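You operate a simulated robot arm through the tools that you are given. There is no shell and no other tool.

Carry out the task below with a simulated robot arm. There is one attempt and no reset: what you move stays moved.

## Task
Switch off the motor switch on the job card and padlock its peg.
Fine: hang the padlock of the card's colour on the peg under that switch; shut and latch the cabinet door again. Where these are worked on the way, their far stop is far enough and under half their travel is too little: cabinet door.
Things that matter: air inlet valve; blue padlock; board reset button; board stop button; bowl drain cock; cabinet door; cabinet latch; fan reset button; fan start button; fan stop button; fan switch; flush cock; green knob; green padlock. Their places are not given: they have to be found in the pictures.

The check looks at the end state, three seconds after you hand in, the way a careful person would. Anything else that was tipped, shoved, dropped, spilled or broken makes it a failure.

## Robot
A 7-joint arm with a two-finger parallel gripper, fixed in place. Base frame: the origin is at the foot of the arm, x ahead of it, y to its left, z up. Units: mm, rad, N and s.
Its first joint turns from -2.304 to 2.304 rad. Payload 3.91 kg.
The TCP is the grasp point between the finger pads, 30 mm short of the fingertips. In the tool frame z runs along the fingers and y along their closing line. The gripper opens to 110 mm. The fingers are 20 mm wide and 10 mm thick; the gripper's body (48 by 112 mm) begins 55 mm behind the TCP.
Orientation is that of the tool frame in the base frame, as a unit quaternion [x, y, z, w]. With the fingers straight down and closing along the base's y, the tool's x points along the base's -x, its y along +y and its z along -z.

## Interface
- The arm moves only by the tool drive_tool. Its argument "motion" is a list that holds one entry, the list of rows, each a list of 7 numbers: the turn, a rotation vector about the tool's x, y, z in units of 90 degrees (1.0 is 90 degrees), then the shift along the tool's x, y, z in units of 200 mm (1.0 is 200 mm), then the finger opening in mm, from 0 to 110. In form: [[[ax, ay, az, dx, dy, dz, gripper], ...]]. A call has 1 to 20 rows; each row is the pose to reach, as a shift and turn from the pose commanded when the call began, along the tool's axes at that moment. A call with a number of a shift or a turn outside -1 to 1 is refused whole. Rows are played at 5 a second. More than 50 mm and 0.15 rad between two rows, or a gripper value outside its range, and nothing of the call is played. Where a pose cannot be reached the arm comes as near as it can. A force on the tool above 70 N (or 10 N above the force at the start of the call, whichever is more), or a blocked arm, ends the call early, and 0.2 s more pass. Each finger travels about 108 mm/s and halts on what it meets, pressing with about 37 N; the grip force reading is that of the motor and also rises with nothing between the fingers. The clock runs only during rows and for 0.2 s after the last one: add rows that repeat a pose to give the fingers time. The reply holds the time, the measured pose of the TCP, the force on the tool along the base axes, the opening and the grip force, in the units named above and with some noise, with the torque about the TCP (base axes, N m) and any sound that the robot's microphone picked up.
- Cameras (640 x 400 px; columns grow to the right, rows downward): "scene" is fixed at [219.1, 648.4, 1751.8]; the picture's right is [-0.78, -0.62, 0.00], its down [-0.31, 0.39, -0.87] and it looks along [0.54, -0.68, -0.50] (base axes); focal length 286 px, centre (320, 200). "wrist" rides on the gripper at [72, 17, -103] in the tool frame; the picture's right is [-0.23, 0.97, 0.00], its down [-0.76, -0.18, -0.62] and it looks along [-0.61, -0.14, 0.78] (tool axes); focal length 222 px, centre (320, 200).
- capture(camera): a new picture of that camera. It takes no simulated time.
- pixel_to_xyz(camera, pixels): for up to 12 pixels [column, row] of the newest picture of that camera ("zoom" is the newest enlarged one), the place [x, y, z] in the base frame of the surface seen there, good to about 2 mm. It takes no simulated time.
- zoom(camera, box): a new picture of the part [left, top, right, bottom] of that camera's present view, enlarged. It takes no simulated time.
- job_done(): hands the job in; it is judged then, once.

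Open the gripper and draw the arm clear of the work before you hand the job in, unless the task says otherwise.

The tools are called after "Emit:" by a JSON object that holds its "method" and its "body". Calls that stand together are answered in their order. drive_tool: Moves the arm, as the interface text tells. Its arguments: {"type":"object","properties":{"motion":{"type":"array"}},"required":["motion"]} The other tools are called the same way: capture (camera) takes a picture; pixel_to_xyz (camera, pixels) gives the place of the surface under pixels of a picture; zoom (camera, box) takes an enlarged picture of a part of a camera's view; job_done () hands the job in.

At the start:

```text
clock: 0.0
tool_pos: [526.3, -155.0, 1634.5]
ee_rot: [0.0, 1.0, 0.0, 0.0]
wrist_force: [-0.1, 0.2, -0.3]
torque: [0.02, -0.01, 0.02]
width: 109.8
finger_force: 0.1
```

scene: 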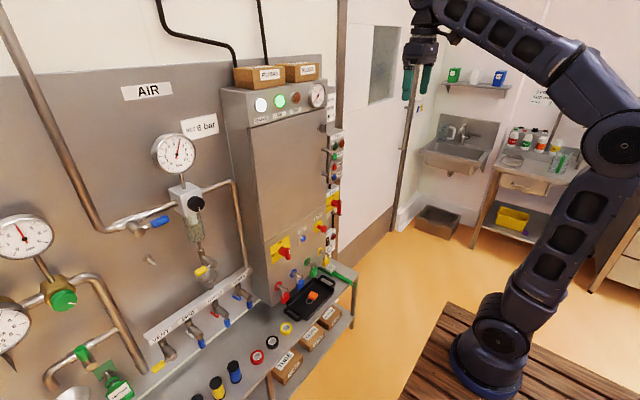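
wrist: 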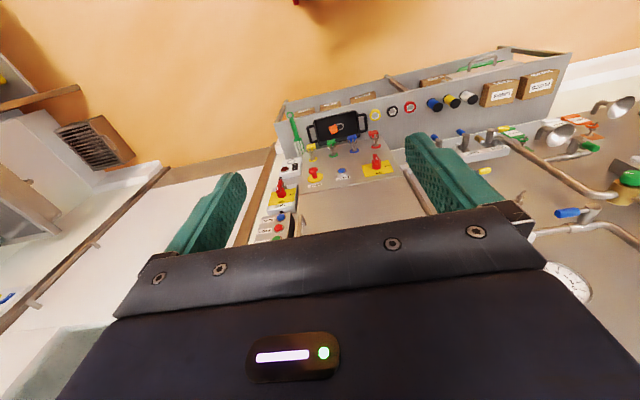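

The scene shows a cabinet around column 280, row 180 with red/yellow switches near (285,250) and a tray with padlocks. I zoom in on these parts to read labels and the job card.

Emit:
{"method": "zoom", "body": {"camera": "scene", "box": [220, 60, 360, 160]}}

Emit:
{"method": "zoom", "body": {"camera": "scene", "box": [230, 210, 370, 330]}}

Emit:
{"method": "zoom", "body": {"camera": "scene", "box": [300, 90, 360, 270]}}

Emit:
{"method": "zoom", "body": {"camera": "wrist", "box": [240, 90, 420, 240]}}

```text
4.00 times, centred on (290, 110) of scene
```

zoom: 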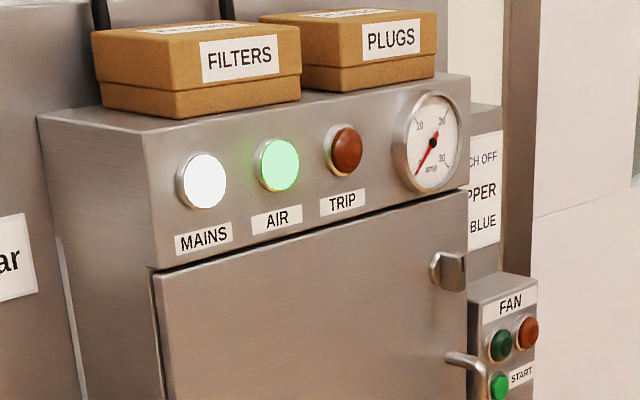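

```text
3.33 times, centred on (300, 270) of scene
```

zoom: 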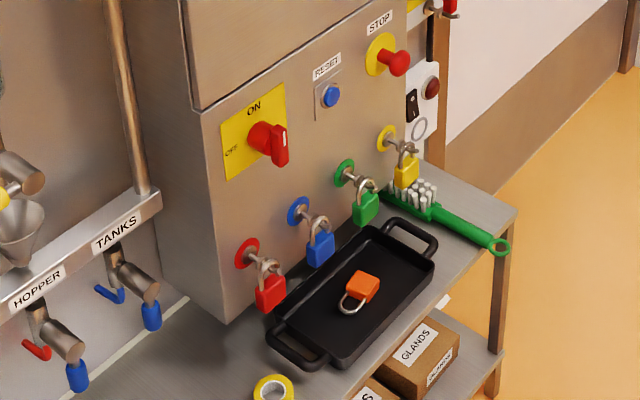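

```text
2.22 times, centred on (330, 180) of scene
```

zoom: 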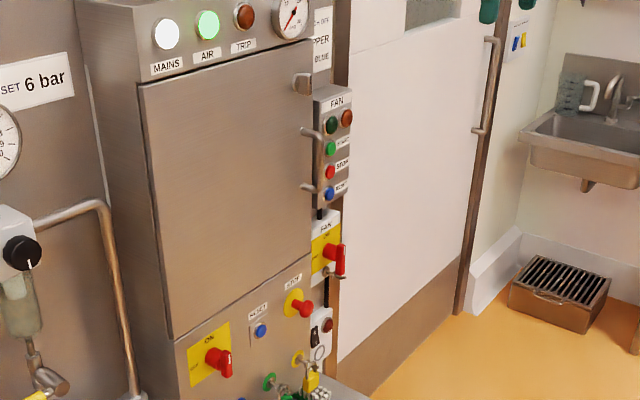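

```text
2.67 times, centred on (330, 165) of wrist
```

zoom: 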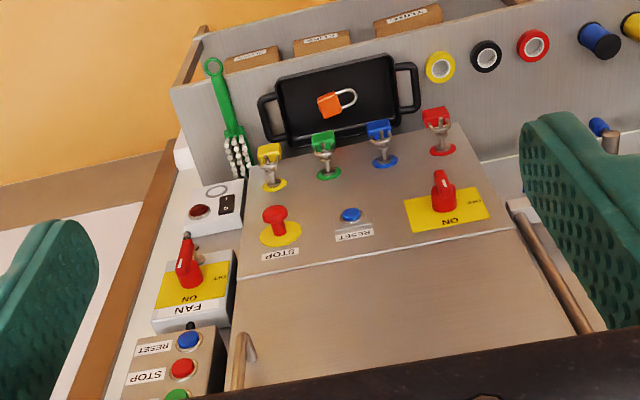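

The card next to the cabinet at (332,115) reads "...CH OFF / ...PPER / BLUE", partly hidden. I locate the main features in 3D.

Emit:
{"method": "capture", "body": {"camera": "scene"}}

Emit:
{"method": "pixel_to_xyz", "body": {"camera": "scene", "pixels": [[255, 130], [330, 100], [328, 200], [265, 240], [332, 115], [318, 127], [332, 153], [332, 173], [285, 253], [303, 240], [317, 227], [281, 302]]}}

Emit:
{"method": "zoom", "body": {"camera": "scene", "box": [316, 80, 348, 120]}}

Emit:
{"method": "zoom", "body": {"camera": "scene", "box": [260, 240, 350, 310]}}

```text
taken
```

scene: 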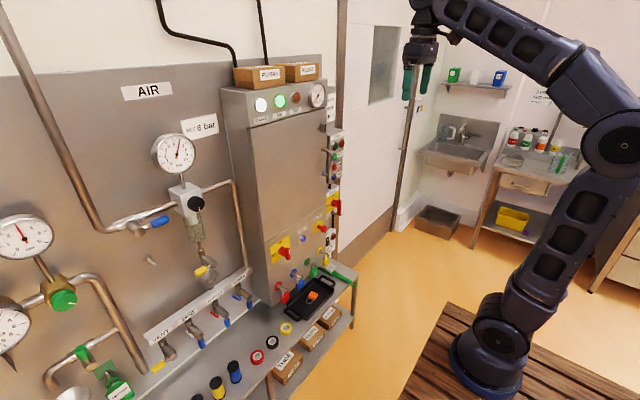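

```text
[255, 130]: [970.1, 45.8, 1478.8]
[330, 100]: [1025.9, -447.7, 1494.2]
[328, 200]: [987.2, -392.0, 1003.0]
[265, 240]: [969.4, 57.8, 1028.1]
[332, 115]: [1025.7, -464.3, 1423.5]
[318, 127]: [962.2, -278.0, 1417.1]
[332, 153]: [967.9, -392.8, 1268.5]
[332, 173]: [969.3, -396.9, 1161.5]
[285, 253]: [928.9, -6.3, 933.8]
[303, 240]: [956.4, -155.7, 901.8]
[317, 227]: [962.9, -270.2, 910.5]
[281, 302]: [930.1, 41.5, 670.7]
```

```text
10.00 times, centred on (332, 100) of scene
```

zoom: 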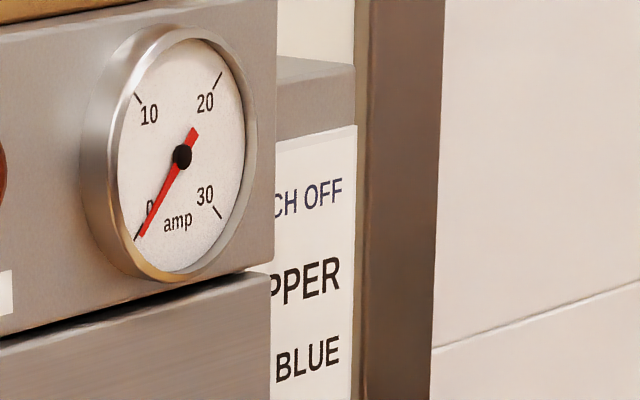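

```text
5.71 times, centred on (305, 275) of scene
```

zoom: 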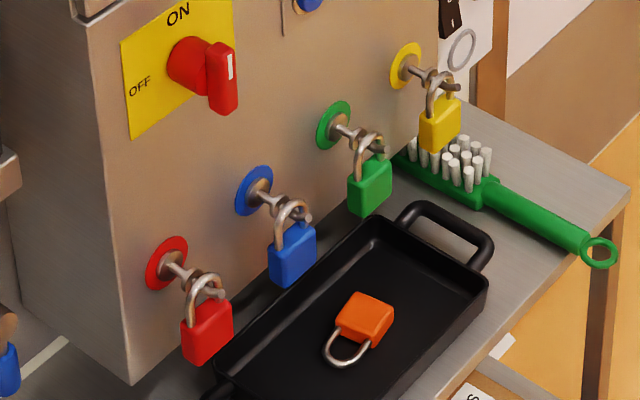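

The cabinet front is a plane at x≈965 facing the robot, with the card at about (1026,-464,1424) partly hidden from this camera. I pitch the tool up about 51° and lower it so the wrist camera looks straight at the cabinet and card.

Emit:
{"method": "drive_tool", "body": {"motion": [[[0, -0.08, 0, 0, -0.06, 0.12, 110], [0, -0.16, 0, 0, -0.12, 0.24, 110], [0, -0.24, 0, 0, -0.18, 0.36, 110], [0, -0.32, 0, 0, -0.24, 0.48, 110], [0, -0.4, 0, 0, -0.3, 0.6, 110], [0, -0.48, 0, 0, -0.36, 0.72, 110], [0, -0.56, 0, 0, -0.42, 0.84, 110]]]}}

Emit:
{"method": "capture", "body": {"camera": "wrist"}}

Emit:
{"method": "capture", "body": {"camera": "scene"}}

```text
clock: 1.6
tool_pos: [525.1, -240.1, 1466.9]
ee_rot: [0.0, 0.905, 0.0, 0.426]
wrist_force: [0.5, -0.7, -0.2]
torque: [0.0, 0.0, -0.03]
width: 110.1
finger_force: 0.1
```

```text
taken
```

wrist: 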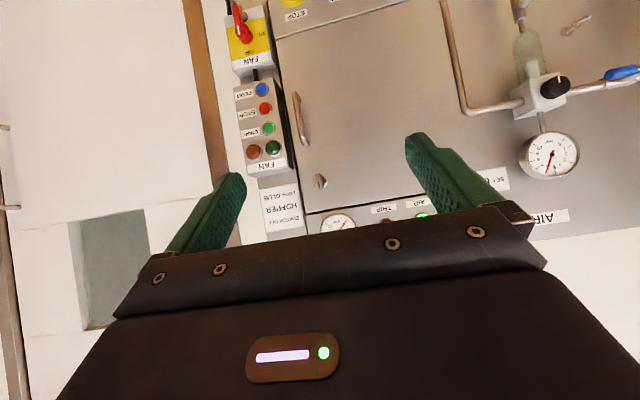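

```text
taken
```

scene: 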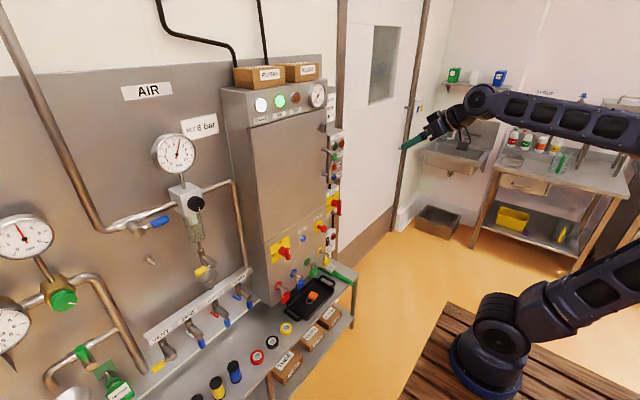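

The wrist picture shows the card at (283,207), the handle at (298,120) and the latch at (320,182). I zoom in to read the card and inspect the latch.

Emit:
{"method": "zoom", "body": {"camera": "wrist", "box": [250, 170, 350, 235]}}

Emit:
{"method": "zoom", "body": {"camera": "wrist", "box": [270, 80, 350, 200]}}

Emit:
{"method": "pixel_to_xyz", "body": {"camera": "wrist", "pixels": [[320, 182], [297, 97], [301, 118], [303, 142], [306, 213], [284, 180], [350, 120], [415, 195]]}}

```text
6.15 times, centred on (300, 202) of wrist
```

zoom: 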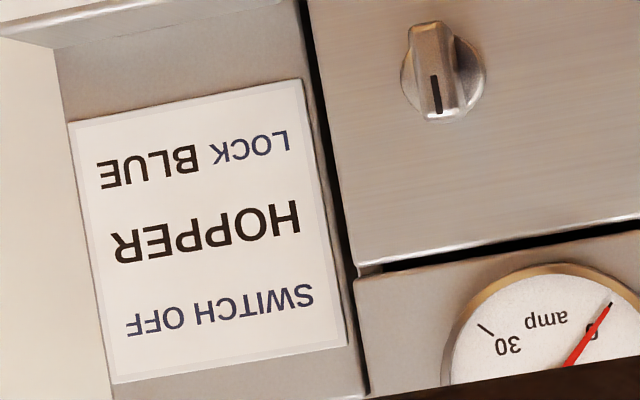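

```text
3.33 times, centred on (310, 140) of wrist
```

zoom: 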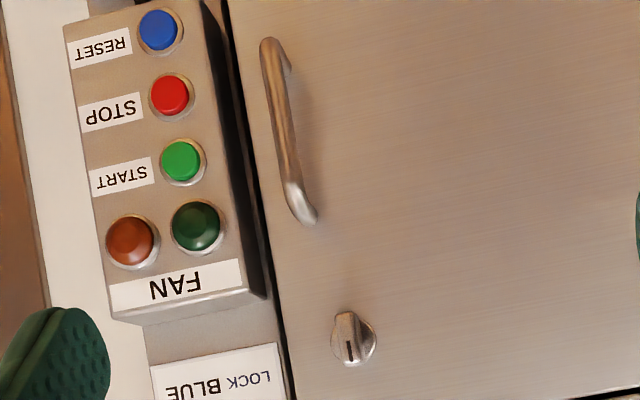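

```text
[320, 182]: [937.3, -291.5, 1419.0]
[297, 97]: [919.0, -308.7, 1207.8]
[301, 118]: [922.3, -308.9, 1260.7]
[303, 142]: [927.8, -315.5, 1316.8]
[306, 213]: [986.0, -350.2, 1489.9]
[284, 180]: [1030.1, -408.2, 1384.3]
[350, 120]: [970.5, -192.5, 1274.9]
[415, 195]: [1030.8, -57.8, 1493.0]
```

The card reads "SWITCH OFF HOPPER, LOCK BLUE". The latch is a turn-knob at about (937,-291,1419) with its bar vertical. I level the tool and move in front of the latch for a closer look.

Emit:
{"method": "drive_tool", "body": {"motion": [[[0, -0.0733, 0, -0.0833, -0.0425, 0.1633, 100], [0, -0.1466, 0, -0.1667, -0.085, 0.3267, 90], [0, -0.2199, 0, -0.25, -0.1275, 0.49, 80], [0, -0.2931, 0, -0.3333, -0.17, 0.6533, 70], [0, -0.3664, 0, -0.4167, -0.2125, 0.8167, 60], [0, -0.4397, 0, -0.5, -0.255, 0.98, 60], [0, -0.4397, 0, -0.5, -0.255, 0.98, 60]]]}}

Emit:
{"method": "capture", "body": {"camera": "wrist"}}

Emit:
{"method": "zoom", "body": {"camera": "wrist", "box": [260, 80, 420, 180]}}

```text
clock: 3.2
tool_pos: [742.8, -290.3, 1417.9]
ee_rot: [-0.001, 0.707, 0.001, 0.707]
wrist_force: [0.0, 1.3, 0.5]
torque: [0.01, 0.03, -0.08]
width: 60.2
finger_force: 0.1
```

```text
taken
```

wrist: 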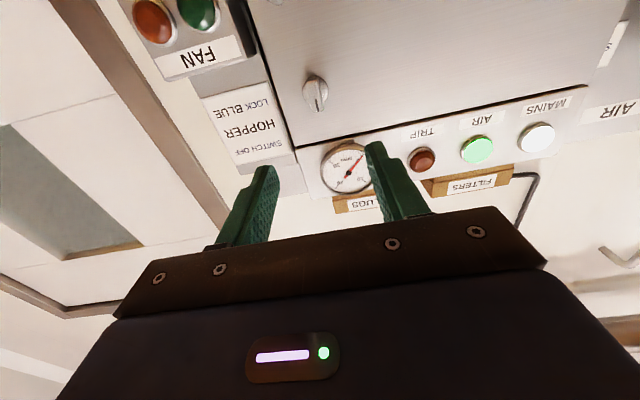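

```text
4.00 times, centred on (340, 130) of wrist
```

zoom: 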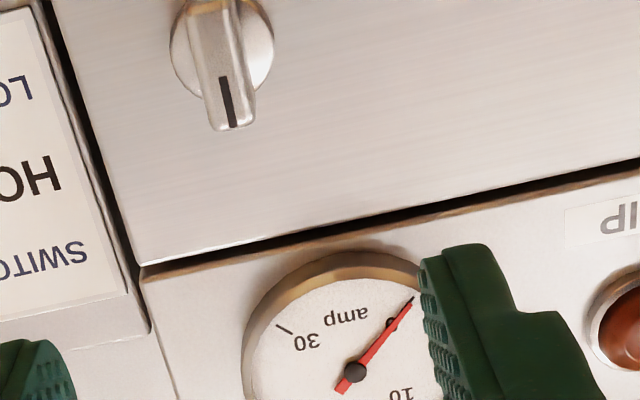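

The latch knob is at (315,93) in the wrist picture. I zoom tightly on it and measure its edges.

Emit:
{"method": "zoom", "body": {"camera": "wrist", "box": [290, 65, 346, 120]}}

```text
7.27 times, centred on (318, 92) of wrist
```

zoom: 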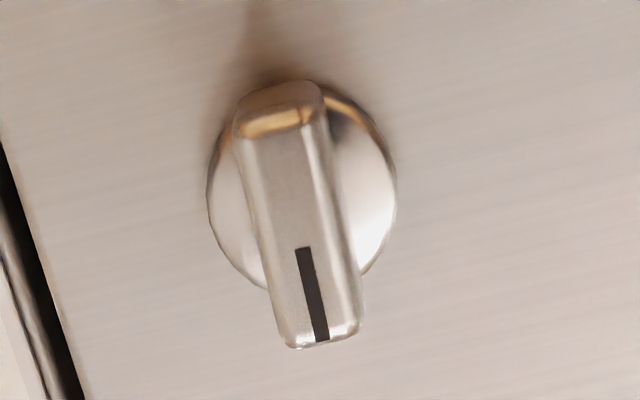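

Emit:
{"method": "pixel_to_xyz", "body": {"camera": "zoom", "pixels": [[275, 145], [300, 230], [325, 325], [255, 170], [330, 160], [275, 250], [355, 270], [380, 200], [220, 200], [450, 200], [310, 90]]}}

```text
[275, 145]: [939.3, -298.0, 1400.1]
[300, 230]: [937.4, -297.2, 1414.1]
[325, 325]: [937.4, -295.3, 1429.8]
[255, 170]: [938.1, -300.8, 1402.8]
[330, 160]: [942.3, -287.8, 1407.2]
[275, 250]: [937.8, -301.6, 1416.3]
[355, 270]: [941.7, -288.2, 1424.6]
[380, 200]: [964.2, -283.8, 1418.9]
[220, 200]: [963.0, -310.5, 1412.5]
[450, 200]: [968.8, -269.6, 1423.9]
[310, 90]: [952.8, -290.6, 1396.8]
```

The knob bar is centred near (937,-295,1415), ~15 mm wide and ~35 mm tall, with the disc behind it at x≈963. I advance so that the fingertips straddle it and close.

Emit:
{"method": "drive_tool", "body": {"motion": [[[0, 0, 0, 0.01, -0.022, 0.2, 50], [0, 0, 0, 0.01, -0.022, 0.4, 50], [0, 0, 0, 0.01, -0.022, 0.6, 50], [0, 0, 0, 0.01, -0.022, 0.77, 50], [0, 0, 0, 0.01, -0.022, 0.87, 50], [0, 0, 0, 0.01, -0.022, 0.92, 50], [0, 0, 0, 0.01, -0.022, 0.92, 50]]]}}

Emit:
{"method": "capture", "body": {"camera": "wrist"}}

```text
clock: 4.8
tool_pos: [924.9, -295.5, 1416.9]
ee_rot: [0.0, 0.707, 0.0, 0.707]
wrist_force: [-0.8, -0.2, 0.0]
torque: [-0.04, -0.02, 0.01]
width: 50.1
finger_force: 0.1
```

```text
taken
```

wrist: 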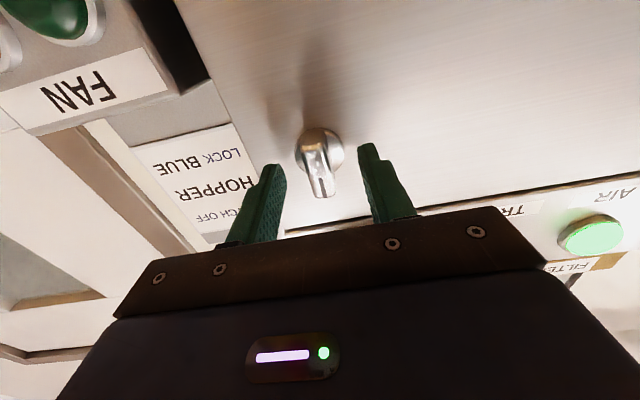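

The knob sits centred between the fingers at (320,165). I close on it.

Emit:
{"method": "drive_tool", "body": {"motion": [[[0, 0, 0, 0, 0, 0, 10], [0, 0, 0, 0, 0, 0, 10], [0, 0, 0, 0, 0, 0, 10]]]}}

Emit:
{"method": "zoom", "body": {"camera": "wrist", "box": [240, 100, 420, 240]}}

```text
clock: 5.6
tool_pos: [925.5, -294.1, 1416.2]
ee_rot: [0.0, 0.707, 0.0, 0.707]
wrist_force: [0.2, -1.9, 0.9]
torque: [0.01, 0.14, -0.1]
width: 16.0
finger_force: 45.0
```

```text
2.86 times, centred on (330, 170) of wrist
```

zoom: 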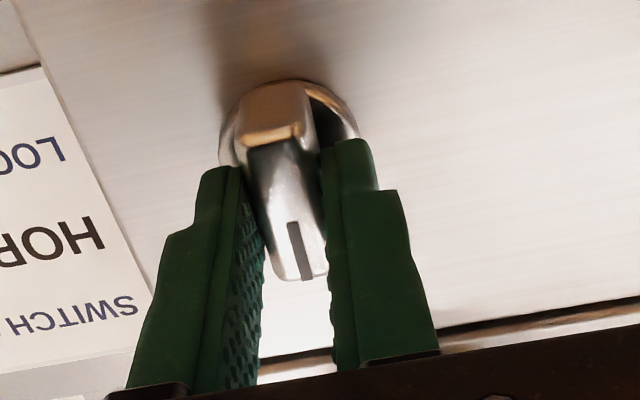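

The knob is gripped (width 16). I test a small clockwise turn (about 8°) and read the torque.

Emit:
{"method": "drive_tool", "body": {"motion": [[[0, 0, 0.05, 0, 0, 0, 10], [0, 0, 0.1, 0, 0, 0, 10], [0, 0, 0.1, 0, 0, 0, 10]]]}}

Emit:
{"method": "zoom", "body": {"camera": "wrist", "box": [240, 100, 420, 240]}}

```text
clock: 6.4
tool_pos: [926.2, -295.1, 1415.7]
ee_rot: [0.057, 0.705, 0.056, 0.705]
wrist_force: [0.6, -4.0, 3.5]
torque: [-0.01, 0.57, -0.02]
width: 15.6
finger_force: 44.8
```

```text
2.86 times, centred on (330, 170) of wrist
```

zoom: 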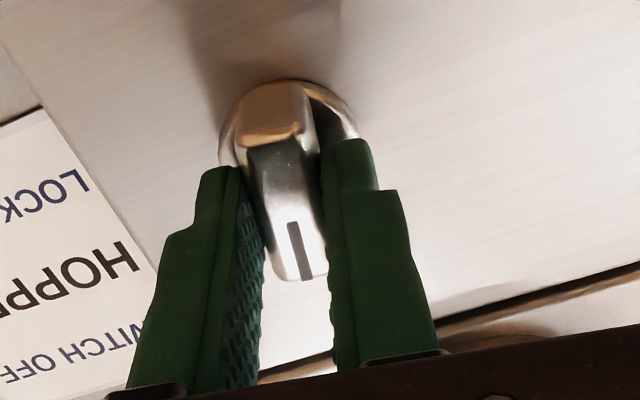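

The knob followed freely (torque about x near 0). I continue clockwise in steps.

Emit:
{"method": "drive_tool", "body": {"motion": [[[0, 0, 0.08, 0, 0, 0, 10], [0, 0, 0.16, 0, 0, 0, 10], [0, 0, 0.24, 0, 0, 0, 10], [0, 0, 0.32, 0, 0, 0, 10], [0, 0, 0.4, 0, 0, 0, 10], [0, 0, 0.4, 0, 0, 0, 10]]]}}

Emit:
{"method": "zoom", "body": {"camera": "wrist", "box": [240, 100, 420, 240]}}

```text
clock: 7.8
tool_pos: [924.6, -296.1, 1415.8]
ee_rot: [0.271, 0.654, 0.27, 0.653]
wrist_force: [-2.0, -12.4, -2.8]
torque: [-0.01, -0.04, -0.35]
width: 15.6
finger_force: 44.8
```

```text
2.86 times, centred on (330, 170) of wrist
```

zoom: 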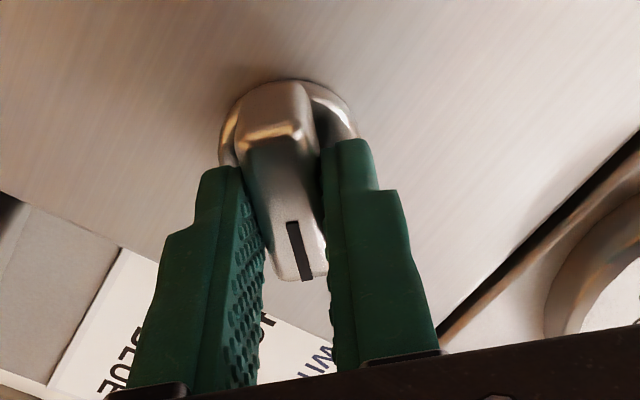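

It turned to 45° with the knob following. I continue toward 90°.

Emit:
{"method": "drive_tool", "body": {"motion": [[[0, 0, 0.08, 0, 0, 0, 10], [0, 0, 0.16, 0, 0, 0, 10], [0, 0, 0.24, 0, 0, 0, 10], [0, 0, 0.32, 0, 0, 0, 10], [0, 0, 0.4, 0, 0, 0, 10], [0, 0, 0.4, 0, 0, 0, 10]]]}}

Emit:
{"method": "zoom", "body": {"camera": "wrist", "box": [240, 100, 420, 240]}}

```text
clock: 9.2
tool_pos: [925.7, -296.3, 1415.1]
ee_rot: [0.461, 0.537, 0.46, 0.537]
wrist_force: [-7.4, -18.2, -16.2]
torque: [0.0, 0.15, -0.89]
width: 16.0
finger_force: 44.7
```

```text
2.86 times, centred on (330, 170) of wrist
```

zoom: 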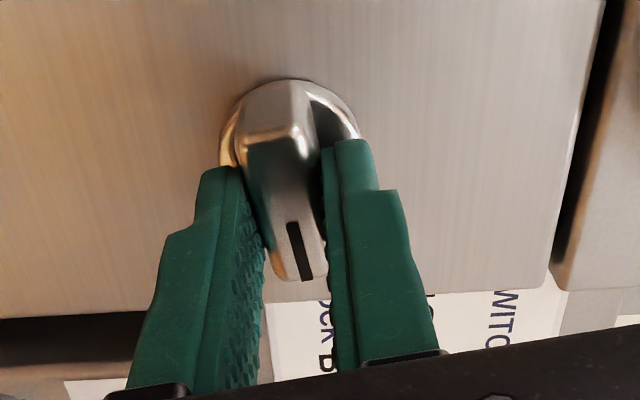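

The roll is about 81° now, with side forces of (-7,-18,-16) N, so I ease the tool ~2 mm in -y and -z while finishing the quarter turn.

Emit:
{"method": "drive_tool", "body": {"motion": [[[0, 0, 0.05, -0.008, -0.011, 0, 10], [0, 0, 0.1, -0.008, -0.011, 0, 10], [0, 0, 0.1, -0.008, -0.011, 0, 10]]]}}

Emit:
{"method": "zoom", "body": {"camera": "wrist", "box": [240, 100, 420, 240]}}

```text
clock: 10.0
tool_pos: [925.2, -295.3, 1415.9]
ee_rot: [0.5, 0.499, 0.5, 0.5]
wrist_force: [1.4, -9.6, -0.7]
torque: [-0.01, 0.01, -0.83]
width: 15.7
finger_force: 44.9
```

```text
2.86 times, centred on (330, 170) of wrist
```

zoom: 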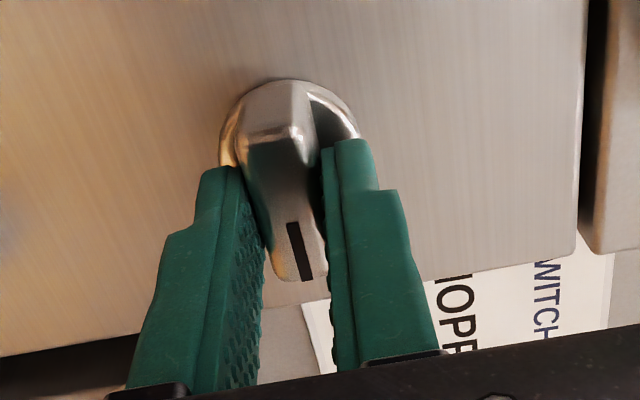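

The knob is now at 90° clockwise. I probe for a stop by turning a little further.

Emit:
{"method": "drive_tool", "body": {"motion": [[[0, 0, 0.06, 0, 0, 0, 10], [0, 0, 0.06, 0, 0, 0, 10]]]}}

Emit:
{"method": "zoom", "body": {"camera": "wrist", "box": [240, 100, 420, 240]}}

```text
clock: 10.6
tool_pos: [924.9, -295.9, 1414.7]
ee_rot: [0.523, 0.476, 0.523, 0.475]
wrist_force: [0.6, -2.4, 1.6]
torque: [-1.21, -0.05, -0.28]
width: 17.0
finger_force: 45.2
```

```text
2.86 times, centred on (330, 170) of wrist
```

zoom: 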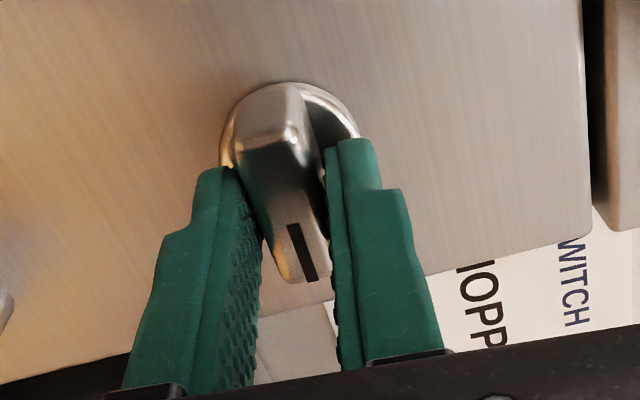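

The torque rose to -1.2 N·m, so the stop is at 90° and the latch has reached its far end. I turn back slightly, open the fingers and back off.

Emit:
{"method": "drive_tool", "body": {"motion": [[[0, 0, -0.06, 0, 0, 0, 16], [0, 0, -0.06, 0, 0, 0, 50], [0, 0, -0.06, 0, 0, 0, 50], [0, 0, -0.06, 0, 0, -0.2, 50], [0, 0, -0.06, 0, 0, -0.4, 50], [0, 0, -0.06, 0, 0, -0.6, 50]]]}}

Emit:
{"method": "capture", "body": {"camera": "wrist"}}

Emit:
{"method": "zoom", "body": {"camera": "scene", "box": [220, 60, 360, 220]}}

```text
clock: 12.0
tool_pos: [805.3, -297.3, 1414.4]
ee_rot: [0.5, 0.501, 0.5, 0.499]
wrist_force: [0.1, 0.4, 0.0]
torque: [0.0, -0.01, 0.01]
width: 50.1
finger_force: 0.0
```

```text
taken
```

wrist: 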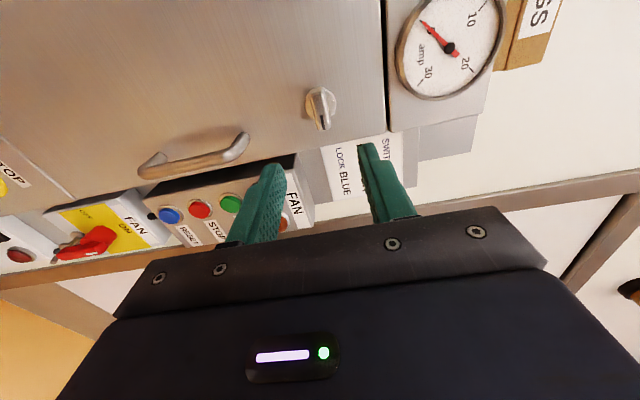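

```text
2.50 times, centred on (290, 140) of scene
```

zoom: 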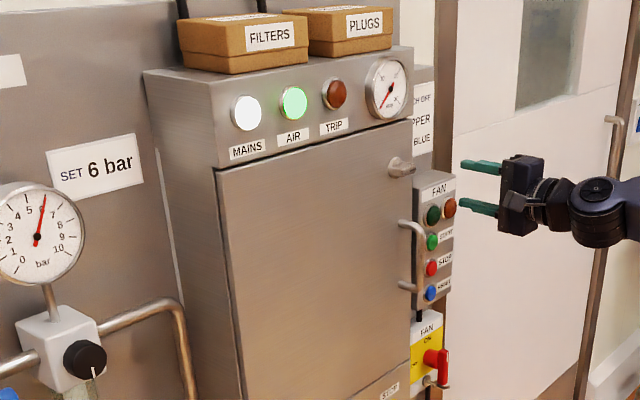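

The knob now lies horizontal. I measure the handle bar seen at (195,158).

Emit:
{"method": "zoom", "body": {"camera": "wrist", "box": [130, 110, 260, 200]}}

Emit:
{"method": "pixel_to_xyz", "body": {"camera": "wrist", "pixels": [[150, 170], [170, 168], [190, 164], [210, 160], [230, 154], [241, 146], [160, 155], [235, 138]]}}

```text
4.44 times, centred on (195, 155) of wrist
```

zoom: 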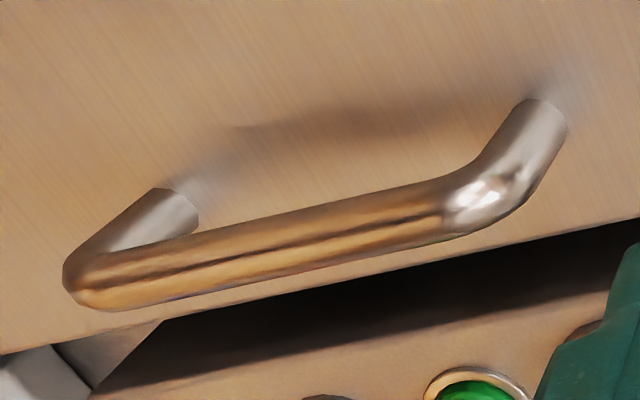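

```text
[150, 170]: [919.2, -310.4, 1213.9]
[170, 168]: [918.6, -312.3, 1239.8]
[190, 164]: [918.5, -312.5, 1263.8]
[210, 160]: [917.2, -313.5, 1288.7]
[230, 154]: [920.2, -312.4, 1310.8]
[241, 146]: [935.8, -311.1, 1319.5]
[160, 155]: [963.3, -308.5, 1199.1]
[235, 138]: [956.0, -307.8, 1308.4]
```

The handle bar is vertical at about x=924, y=-312, z from 1210 to 1318. I roll another quarter turn (to bring the camera above the gripper) while lowering in front of the handle's middle.

Emit:
{"method": "drive_tool", "body": {"motion": [[[0, 0, 0.0833, -0.006, -0.0635, 0, 60], [0, 0, 0.1667, -0.012, -0.127, 0, 60], [0, 0, 0.25, -0.018, -0.1905, 0, 60], [0, 0, 0.3333, -0.024, -0.254, 0, 60], [0, 0, 0.4167, -0.03, -0.3175, 0, 60], [0, 0, 0.5, -0.036, -0.381, 0, 60], [0, 0, 0.5833, -0.042, -0.4445, 0, 60], [0, 0, 0.6667, -0.048, -0.508, 0, 60], [0, 0, 0.75, -0.054, -0.5715, 0, 60], [0, 0, 0.8333, -0.06, -0.635, 0, 60], [0, 0, 0.9167, -0.067, -0.6985, 0, 60], [0, 0, 1.0, -0.0735, -0.762, 0, 60], [0, 0, 1.0, -0.0735, -0.762, 0, 60]]]}}

Emit:
{"method": "capture", "body": {"camera": "wrist"}}

Emit:
{"method": "capture", "body": {"camera": "scene"}}

```text
clock: 14.8
tool_pos: [804.9, -311.6, 1261.3]
ee_rot: [0.707, -0.001, 0.707, 0.0]
wrist_force: [-0.5, -0.8, 0.0]
torque: [-0.01, 0.0, 0.03]
width: 60.2
finger_force: 0.1
```

```text
taken
```

wrist: 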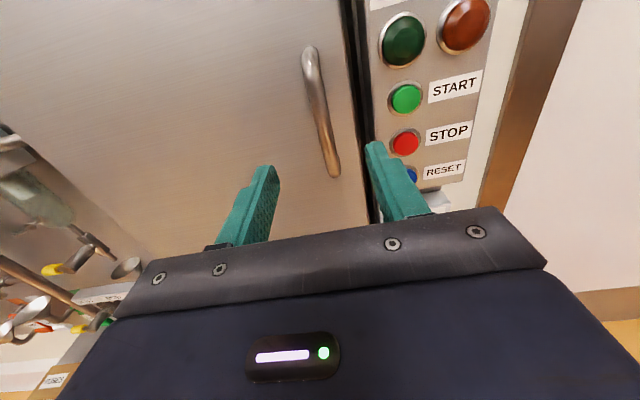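

```text
taken
```

scene: 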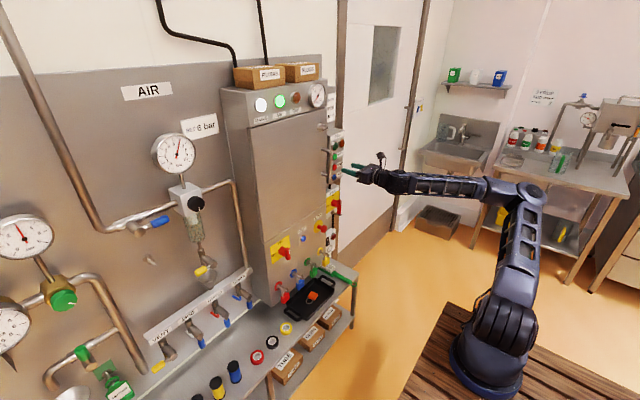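

The roll worked; the view is now upright with the handle at (320,110). I advance so the bar sits between the fingers with a narrower opening.

Emit:
{"method": "drive_tool", "body": {"motion": [[[0, 0, 0, 0, 0, 0.2, 44], [0, 0, 0, 0, 0, 0.4, 44], [0, 0, 0, 0, 0, 0.52, 44], [0, 0, 0, 0, 0, 0.58, 44], [0, 0, 0, 0, 0, 0.58, 44]]]}}

Emit:
{"method": "capture", "body": {"camera": "wrist"}}

```text
clock: 16.0
tool_pos: [921.3, -311.9, 1261.6]
ee_rot: [0.707, 0.0, 0.707, 0.0]
wrist_force: [-0.6, -0.2, 0.5]
torque: [-0.02, -0.02, 0.0]
width: 44.2
finger_force: 0.0
```

```text
taken
```

wrist: 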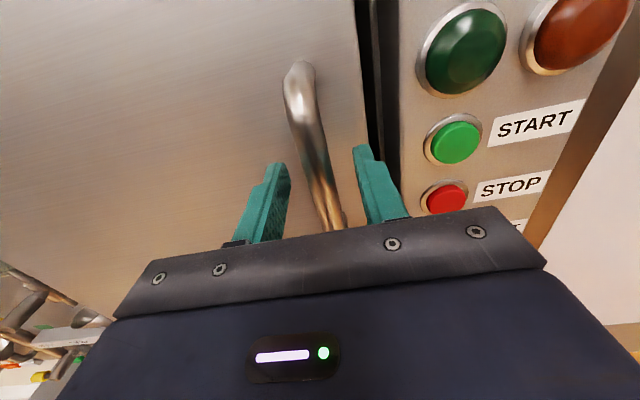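

The bar is between the fingers. I close on it.

Emit:
{"method": "drive_tool", "body": {"motion": [[[0, 0, 0, 0, 0, 0, 8], [0, 0, 0, 0, 0, 0, 8], [0, 0, 0, 0, 0, 0, 8]]]}}

```text
clock: 16.8
tool_pos: [920.2, -313.1, 1261.6]
ee_rot: [0.707, -0.001, 0.707, 0.0]
wrist_force: [-0.7, -11.7, 2.4]
torque: [-0.11, 0.19, -0.16]
width: 15.8
finger_force: 44.7
```

Gripped at width ~16. Before pulling I measure the door's hinge edge on the left to know the arc radius.

Emit:
{"method": "zoom", "body": {"camera": "scene", "box": [225, 90, 285, 250]}}

Emit:
{"method": "pixel_to_xyz", "body": {"camera": "scene", "pixels": [[248, 126], [252, 128], [255, 180], [262, 225], [266, 238], [244, 140], [250, 190], [326, 190]]}}

```text
2.50 times, centred on (255, 170) of scene
```

zoom: 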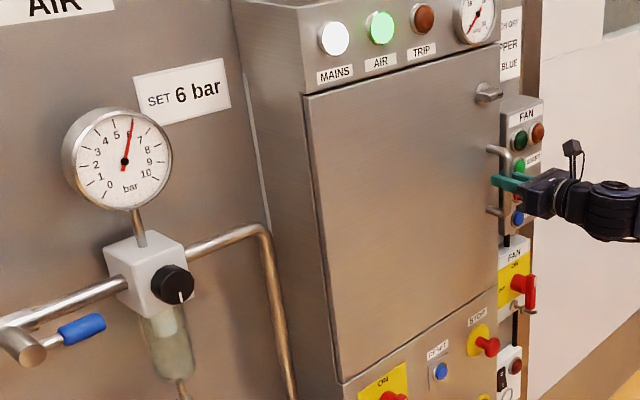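

```text
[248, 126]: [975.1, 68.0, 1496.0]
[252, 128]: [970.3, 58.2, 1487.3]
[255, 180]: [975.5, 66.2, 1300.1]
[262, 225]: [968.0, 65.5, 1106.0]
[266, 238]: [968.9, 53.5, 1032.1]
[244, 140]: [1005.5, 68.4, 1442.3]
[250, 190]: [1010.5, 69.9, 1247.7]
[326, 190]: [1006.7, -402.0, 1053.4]
```

The hinge edge is near y≈66, so the handle radius is ≈380 mm. I pull the first 10° along that arc, turning the tool with it.

Emit:
{"method": "drive_tool", "body": {"motion": [[[-0.0139, 0, 0, 0, -0.007, -0.041, 8], [-0.0278, 0, 0, 0, -0.0145, -0.082, 8], [-0.0556, 0, 0, 0, -0.0325, -0.163, 8], [-0.0833, 0, 0, 0, -0.054, -0.2435, 8], [-0.111, 0, 0, 0, -0.079, -0.323, 8], [-0.111, 0, 0, 0, -0.079, -0.323, 8]]]}}

Emit:
{"method": "capture", "body": {"camera": "scene"}}

Emit:
{"method": "capture", "body": {"camera": "wrist"}}

```text
clock: 18.2
tool_pos: [855.9, -298.6, 1261.1]
ee_rot: [0.705, -0.063, 0.704, 0.062]
wrist_force: [-10.5, -33.9, -5.9]
torque: [0.03, 1.02, -0.23]
width: 15.9
finger_force: 45.0
```

```text
taken
```

scene: 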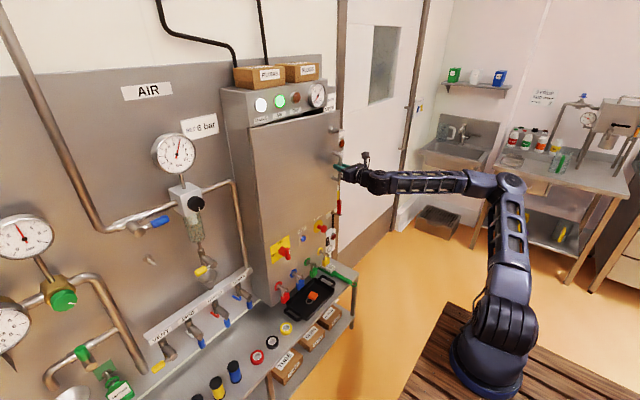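

```text
taken
```

wrist: 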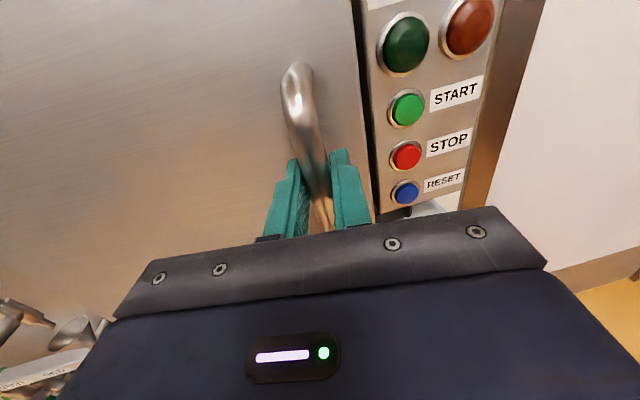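

The door swung out with the handle; the force shows the tool pulled too far in +y (−34 N), so I correct the arc by −5 mm in y and continue to about 30°.

Emit:
{"method": "drive_tool", "body": {"motion": [[[-0.0556, 0, 0, 0, -0.0125, -0.1595, 8], [-0.1111, 0, 0, 0, -0.0555, -0.3185, 8], [-0.1667, 0, 0, 0, -0.1145, -0.474, 8], [-0.2222, 0, 0, 0, -0.188, -0.623, 8], [-0.2222, 0, 0, 0, -0.188, -0.623, 8]]]}}

Emit:
{"method": "capture", "body": {"camera": "scene"}}

```text
clock: 19.4
tool_pos: [738.2, -236.5, 1261.0]
ee_rot: [0.683, -0.183, 0.683, 0.183]
wrist_force: [-11.0, -13.3, -9.4]
torque: [-0.58, -1.0, -0.01]
width: 16.2
finger_force: 44.6
```

```text
taken
```

scene: 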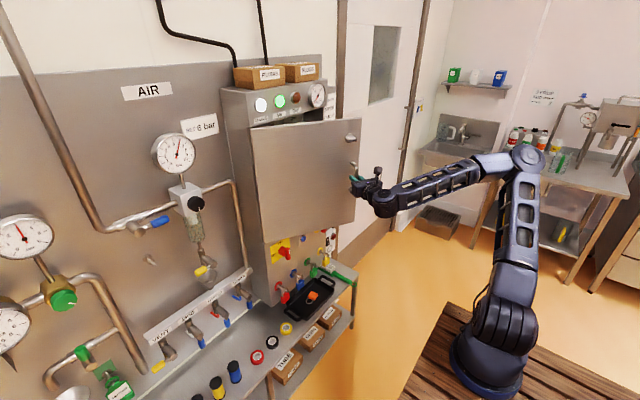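

The door is at about 30°. I continue the arc to about 60° with a small radial correction.

Emit:
{"method": "drive_tool", "body": {"motion": [[[-0.0556, 0, 0, 0, -0.019, -0.167, 8], [-0.1111, 0, 0, 0, -0.0655, -0.3285, 8], [-0.1667, 0, 0, 0, -0.125, -0.484, 8], [-0.2222, 0, 0, 0, -0.1995, -0.6345, 8], [-0.2778, 0, 0, 0, -0.2865, -0.778, 8], [-0.3333, 0, 0, 0, -0.3855, -0.913, 8], [-0.3333, 0, 0, 0, -0.3855, -0.913, 8]]]}}

Emit:
{"method": "capture", "body": {"camera": "scene"}}

Emit:
{"method": "capture", "body": {"camera": "wrist"}}

```text
clock: 21.0
tool_pos: [616.9, -81.4, 1260.8]
ee_rot: [0.613, -0.354, 0.611, 0.354]
wrist_force: [-50.1, -21.1, -38.0]
torque: [0.36, -0.29, -0.19]
width: 15.7
finger_force: 45.2
```

```text
taken
```

scene: 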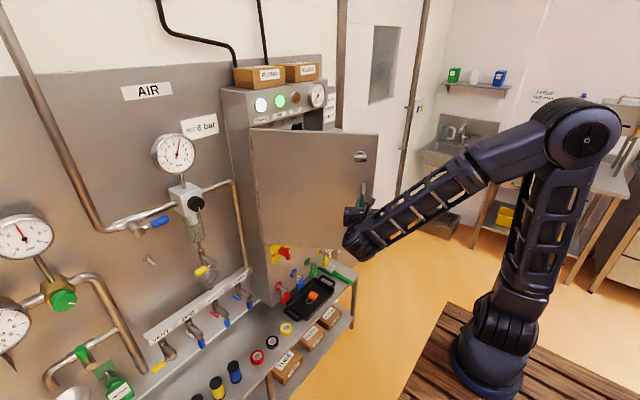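

```text
taken
```

wrist: 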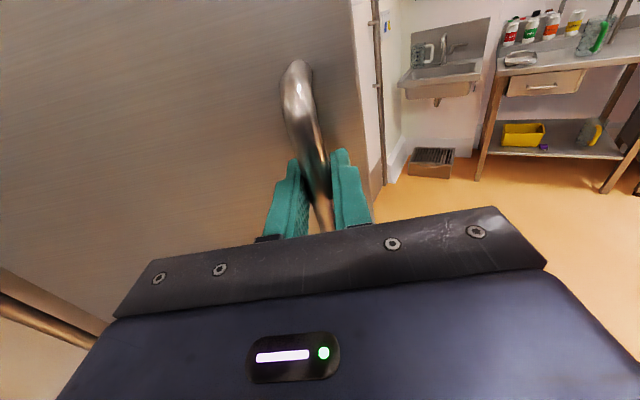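

Radial and vertical forces built up (−50,−21,−38 N): refitting gives a hinge near (975,82) with R≈399. I open the fingers slightly to relax the arm and re-measure.

Emit:
{"method": "drive_tool", "body": {"motion": [[[0, 0, 0, 0, 0, 0, 34], [0, 0, 0, 0, 0, 0, 34]]]}}

Emit:
{"method": "zoom", "body": {"camera": "wrist", "box": [230, 40, 410, 240]}}

Emit:
{"method": "capture", "body": {"camera": "scene"}}

```text
clock: 21.6
tool_pos: [620.8, -77.3, 1262.0]
ee_rot: [0.613, -0.353, 0.612, 0.353]
wrist_force: [1.0, 0.2, 0.5]
torque: [0.03, -0.03, -0.01]
width: 34.1
finger_force: 0.1
```

```text
2.00 times, centred on (320, 140) of wrist
```

zoom: 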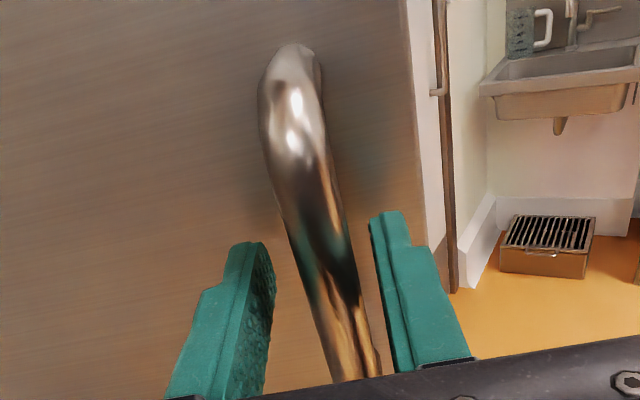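

```text
taken
```

scene: 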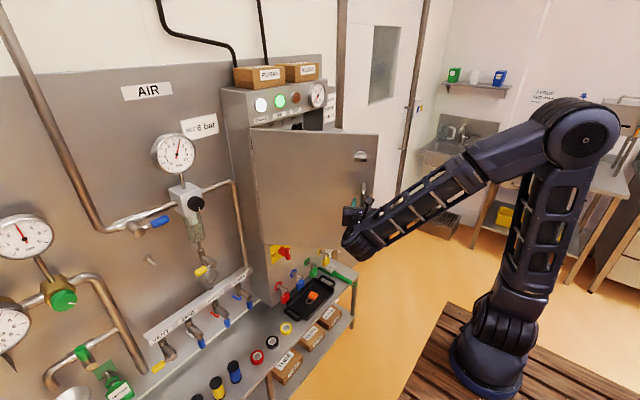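

The bar sits ~3 mm off-centre toward the right finger. I measure the door plane from the scene picture to get the true door angle and hinge.

Emit:
{"method": "pixel_to_xyz", "body": {"camera": "scene", "pixels": [[252, 131], [255, 160], [262, 238], [270, 180], [300, 160], [320, 200], [345, 160], [370, 140], [377, 135], [376, 160], [340, 245], [300, 235]]}}

Emit:
{"method": "zoom", "body": {"camera": "scene", "box": [225, 80, 305, 140]}}

```text
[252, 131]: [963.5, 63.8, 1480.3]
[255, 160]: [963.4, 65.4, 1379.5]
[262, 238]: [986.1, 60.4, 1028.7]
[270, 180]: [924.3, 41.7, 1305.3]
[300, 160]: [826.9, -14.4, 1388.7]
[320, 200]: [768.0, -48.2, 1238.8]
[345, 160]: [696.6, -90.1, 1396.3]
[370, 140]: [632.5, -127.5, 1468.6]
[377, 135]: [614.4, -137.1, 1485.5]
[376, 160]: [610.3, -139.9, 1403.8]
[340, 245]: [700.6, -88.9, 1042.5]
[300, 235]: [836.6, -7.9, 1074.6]
```

```text
6.67 times, centred on (265, 110) of scene
```

zoom: 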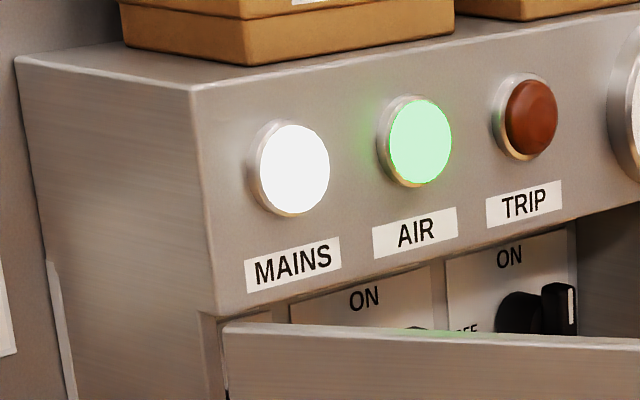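

The door plane gives θ=60° and a hinge near (970,67). I recentre by 3 mm and re-grip the bar.

Emit:
{"method": "drive_tool", "body": {"motion": [[[0, 0, 0, 0, 0.013, 0, 34], [0, 0, 0, 0, 0.013, 0, 8], [0, 0, 0, 0, 0.013, 0, 8], [0, 0, 0, 0, 0.013, 0, 8]]]}}

```text
clock: 22.6
tool_pos: [619.4, -81.3, 1262.7]
ee_rot: [0.612, -0.354, 0.613, 0.353]
wrist_force: [-13.5, -7.1, 1.3]
torque: [-0.45, -0.27, -0.11]
width: 15.6
finger_force: 45.2
```

Re-gripped with small residual force. I continue the arc to about 80°.

Emit:
{"method": "drive_tool", "body": {"motion": [[[-0.0556, 0, 0, 0, -0.02, -0.165, 8], [-0.1111, 0, 0, 0, -0.0615, -0.3265, 8], [-0.1667, 0, 0, 0, -0.1175, -0.484, 8], [-0.2222, 0, 0, 0, -0.186, -0.636, 8], [-0.2222, 0, 0, 0, -0.186, -0.636, 8]]]}}

Emit:
{"method": "capture", "body": {"camera": "scene"}}

```text
clock: 23.8
tool_pos: [589.0, 49.3, 1260.9]
ee_rot: [0.542, -0.454, 0.542, 0.455]
wrist_force: [24.9, 1.4, 3.3]
torque: [-0.61, -0.1, -0.16]
width: 15.5
finger_force: 44.6
```

```text
taken
```

scene: 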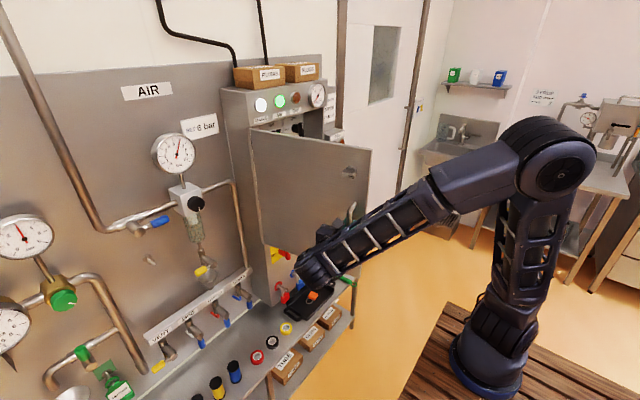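

The door is near 80° now. I continue to ~100°, feeling for the stop.

Emit:
{"method": "drive_tool", "body": {"motion": [[[-0.0556, 0, 0, 0, -0.0395, -0.1625, 8], [-0.1111, 0, 0, 0, -0.081, -0.3245, 8], [-0.1667, 0, 0, 0, -0.136, -0.4815, 8], [-0.2222, 0, 0, 0, -0.2055, -0.634, 8], [-0.2222, 0, 0, 0, -0.2055, -0.634, 8]]]}}

Emit:
{"method": "capture", "body": {"camera": "scene"}}

```text
clock: 25.0
tool_pos: [604.5, 181.9, 1262.1]
ee_rot: [0.455, -0.541, 0.454, 0.542]
wrist_force: [-7.4, 1.1, -14.7]
torque: [0.23, -0.11, -0.14]
width: 15.7
finger_force: 45.2
```

```text
taken
```

scene: 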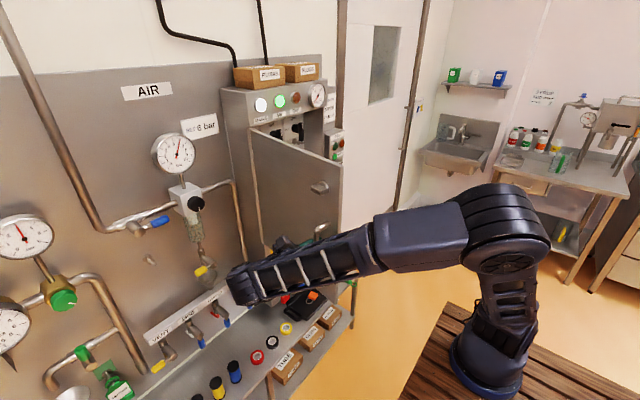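

The door is at about 100° with no stop felt. I open a bit more to give the arm room.

Emit:
{"method": "drive_tool", "body": {"motion": [[[-0.0278, 0, 0, 0, -0.013, -0.083, 8], [-0.0556, 0, 0, 0, -0.0275, -0.1645, 8], [-0.0833, 0, 0, 0, -0.047, -0.246, 8], [-0.1111, 0, 0, 0, -0.0685, -0.3265, 8], [-0.1111, 0, 0, 0, -0.0685, -0.3265, 8]]]}}

Emit:
{"method": "capture", "body": {"camera": "scene"}}

```text
clock: 26.2
tool_pos: [631.2, 244.4, 1263.0]
ee_rot: [0.405, -0.579, 0.405, 0.58]
wrist_force: [-15.1, 7.5, -23.0]
torque: [-0.65, 0.17, -0.1]
width: 16.0
finger_force: 44.8
```

```text
taken
```

scene: 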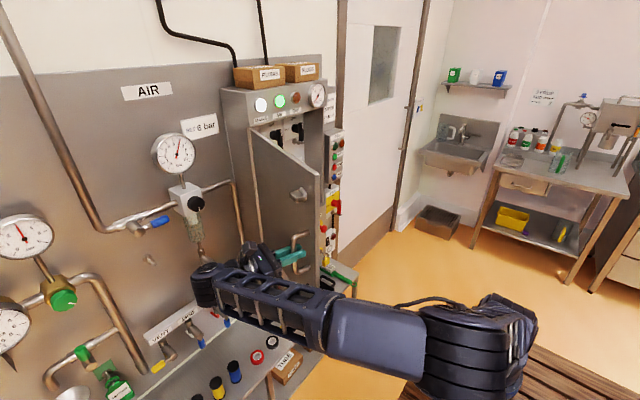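

The door is at about 110°, well clear. I release the handle and back off away from the door.

Emit:
{"method": "drive_tool", "body": {"motion": [[[0, 0, 0, 0, 0, 0, 50], [0, 0, 0, 0, 0, 0, 50], [0, 0, 0, 0, 0, -0.15, 50], [0, 0, 0, 0, 0, -0.3, 50], [0, 0, 0, 0, 0, -0.5, 50]]]}}

Emit:
{"method": "capture", "body": {"camera": "scene"}}

Emit:
{"method": "capture", "body": {"camera": "wrist"}}

```text
clock: 27.4
tool_pos: [664.8, 334.6, 1264.6]
ee_rot: [0.407, -0.577, 0.408, 0.578]
wrist_force: [-0.7, -1.7, 0.6]
torque: [0.11, -0.02, 0.04]
width: 50.1
finger_force: 0.2
```

```text
taken
```

scene: 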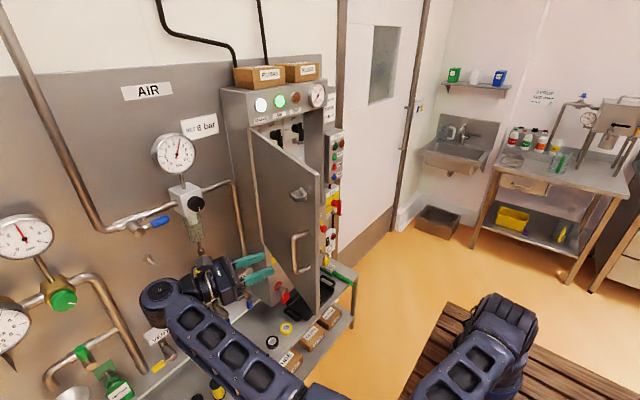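

```text
taken
```

wrist: 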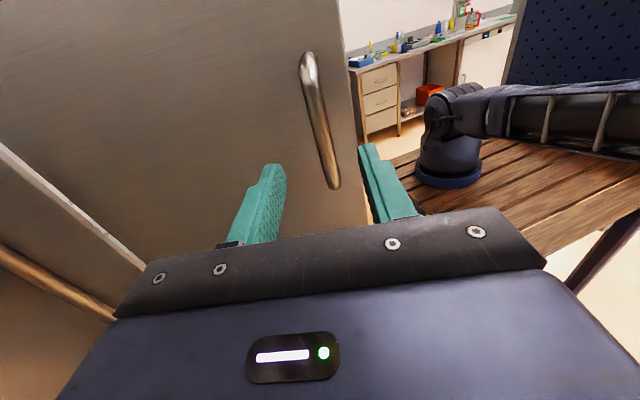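

The door stays put at 110°. I slide the tool out past the door's free edge (toward −x) and begin turning back toward the cabinet.

Emit:
{"method": "drive_tool", "body": {"motion": [[[0, 0, 0, 0, 0.2115, 0.077, 50], [0, 0, 0, 0, 0.423, 0.154, 50], [0.08, 0, 0, 0, 0.6345, 0.231, 50], [0.16, 0, 0, 0, 0.846, 0.308, 50], [0.24, 0, 0, 0, 0.98, 0.357, 50], [0.32, 0, 0, 0, 0.98, 0.357, 50], [0.4, 0, 0, 0, 0.98, 0.357, 50], [0.48, 0, 0, 0, 0.98, 0.357, 50], [0.56, 0, 0, 0, 0.98, 0.357, 50], [0.64, 0, 0, 0, 0.98, 0.357, 50]]]}}

Emit:
{"method": "capture", "body": {"camera": "scene"}}

```text
clock: 29.6
tool_pos: [457.1, 335.0, 1263.1]
ee_rot: [0.635, -0.312, 0.635, 0.311]
wrist_force: [0.6, -1.7, -0.5]
torque: [-0.01, -0.04, 0.01]
width: 50.0
finger_force: 0.1
```

```text
taken
```

scene: 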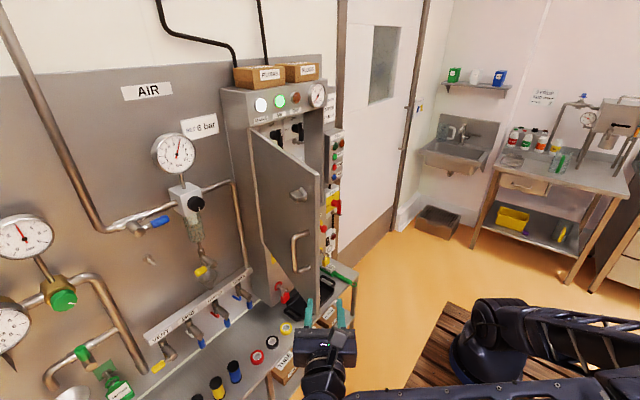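

The tool is clear of the door edge. I now swing across to −y, turning the tool to point straight at the cabinet.

Emit:
{"method": "drive_tool", "body": {"motion": [[[0.083, 0, 0, 0, 0.0983, 0.127, 50], [0.166, 0, 0, 0, 0.1966, 0.254, 50], [0.249, 0, 0, 0, 0.2949, 0.381, 50], [0.332, 0, 0, 0, 0.3932, 0.508, 50], [0.415, 0, 0, 0, 0.4915, 0.635, 50], [0.498, 0, 0, 0, 0.5898, 0.762, 50], [0.581, 0, 0, 0, 0.688, 0.89, 50], [0.581, 0, 0, 0, 0.688, 0.89, 50]]]}}

```text
clock: 31.4
tool_pos: [481.7, 160.9, 1316.7]
ee_rot: [0.708, -0.001, 0.706, 0.002]
wrist_force: [-0.2, 1.3, 0.8]
torque: [0.04, 0.01, -0.01]
width: 49.8
finger_force: 0.1
out of reach, approached as far as the arm can: row 6, 7, 8
```

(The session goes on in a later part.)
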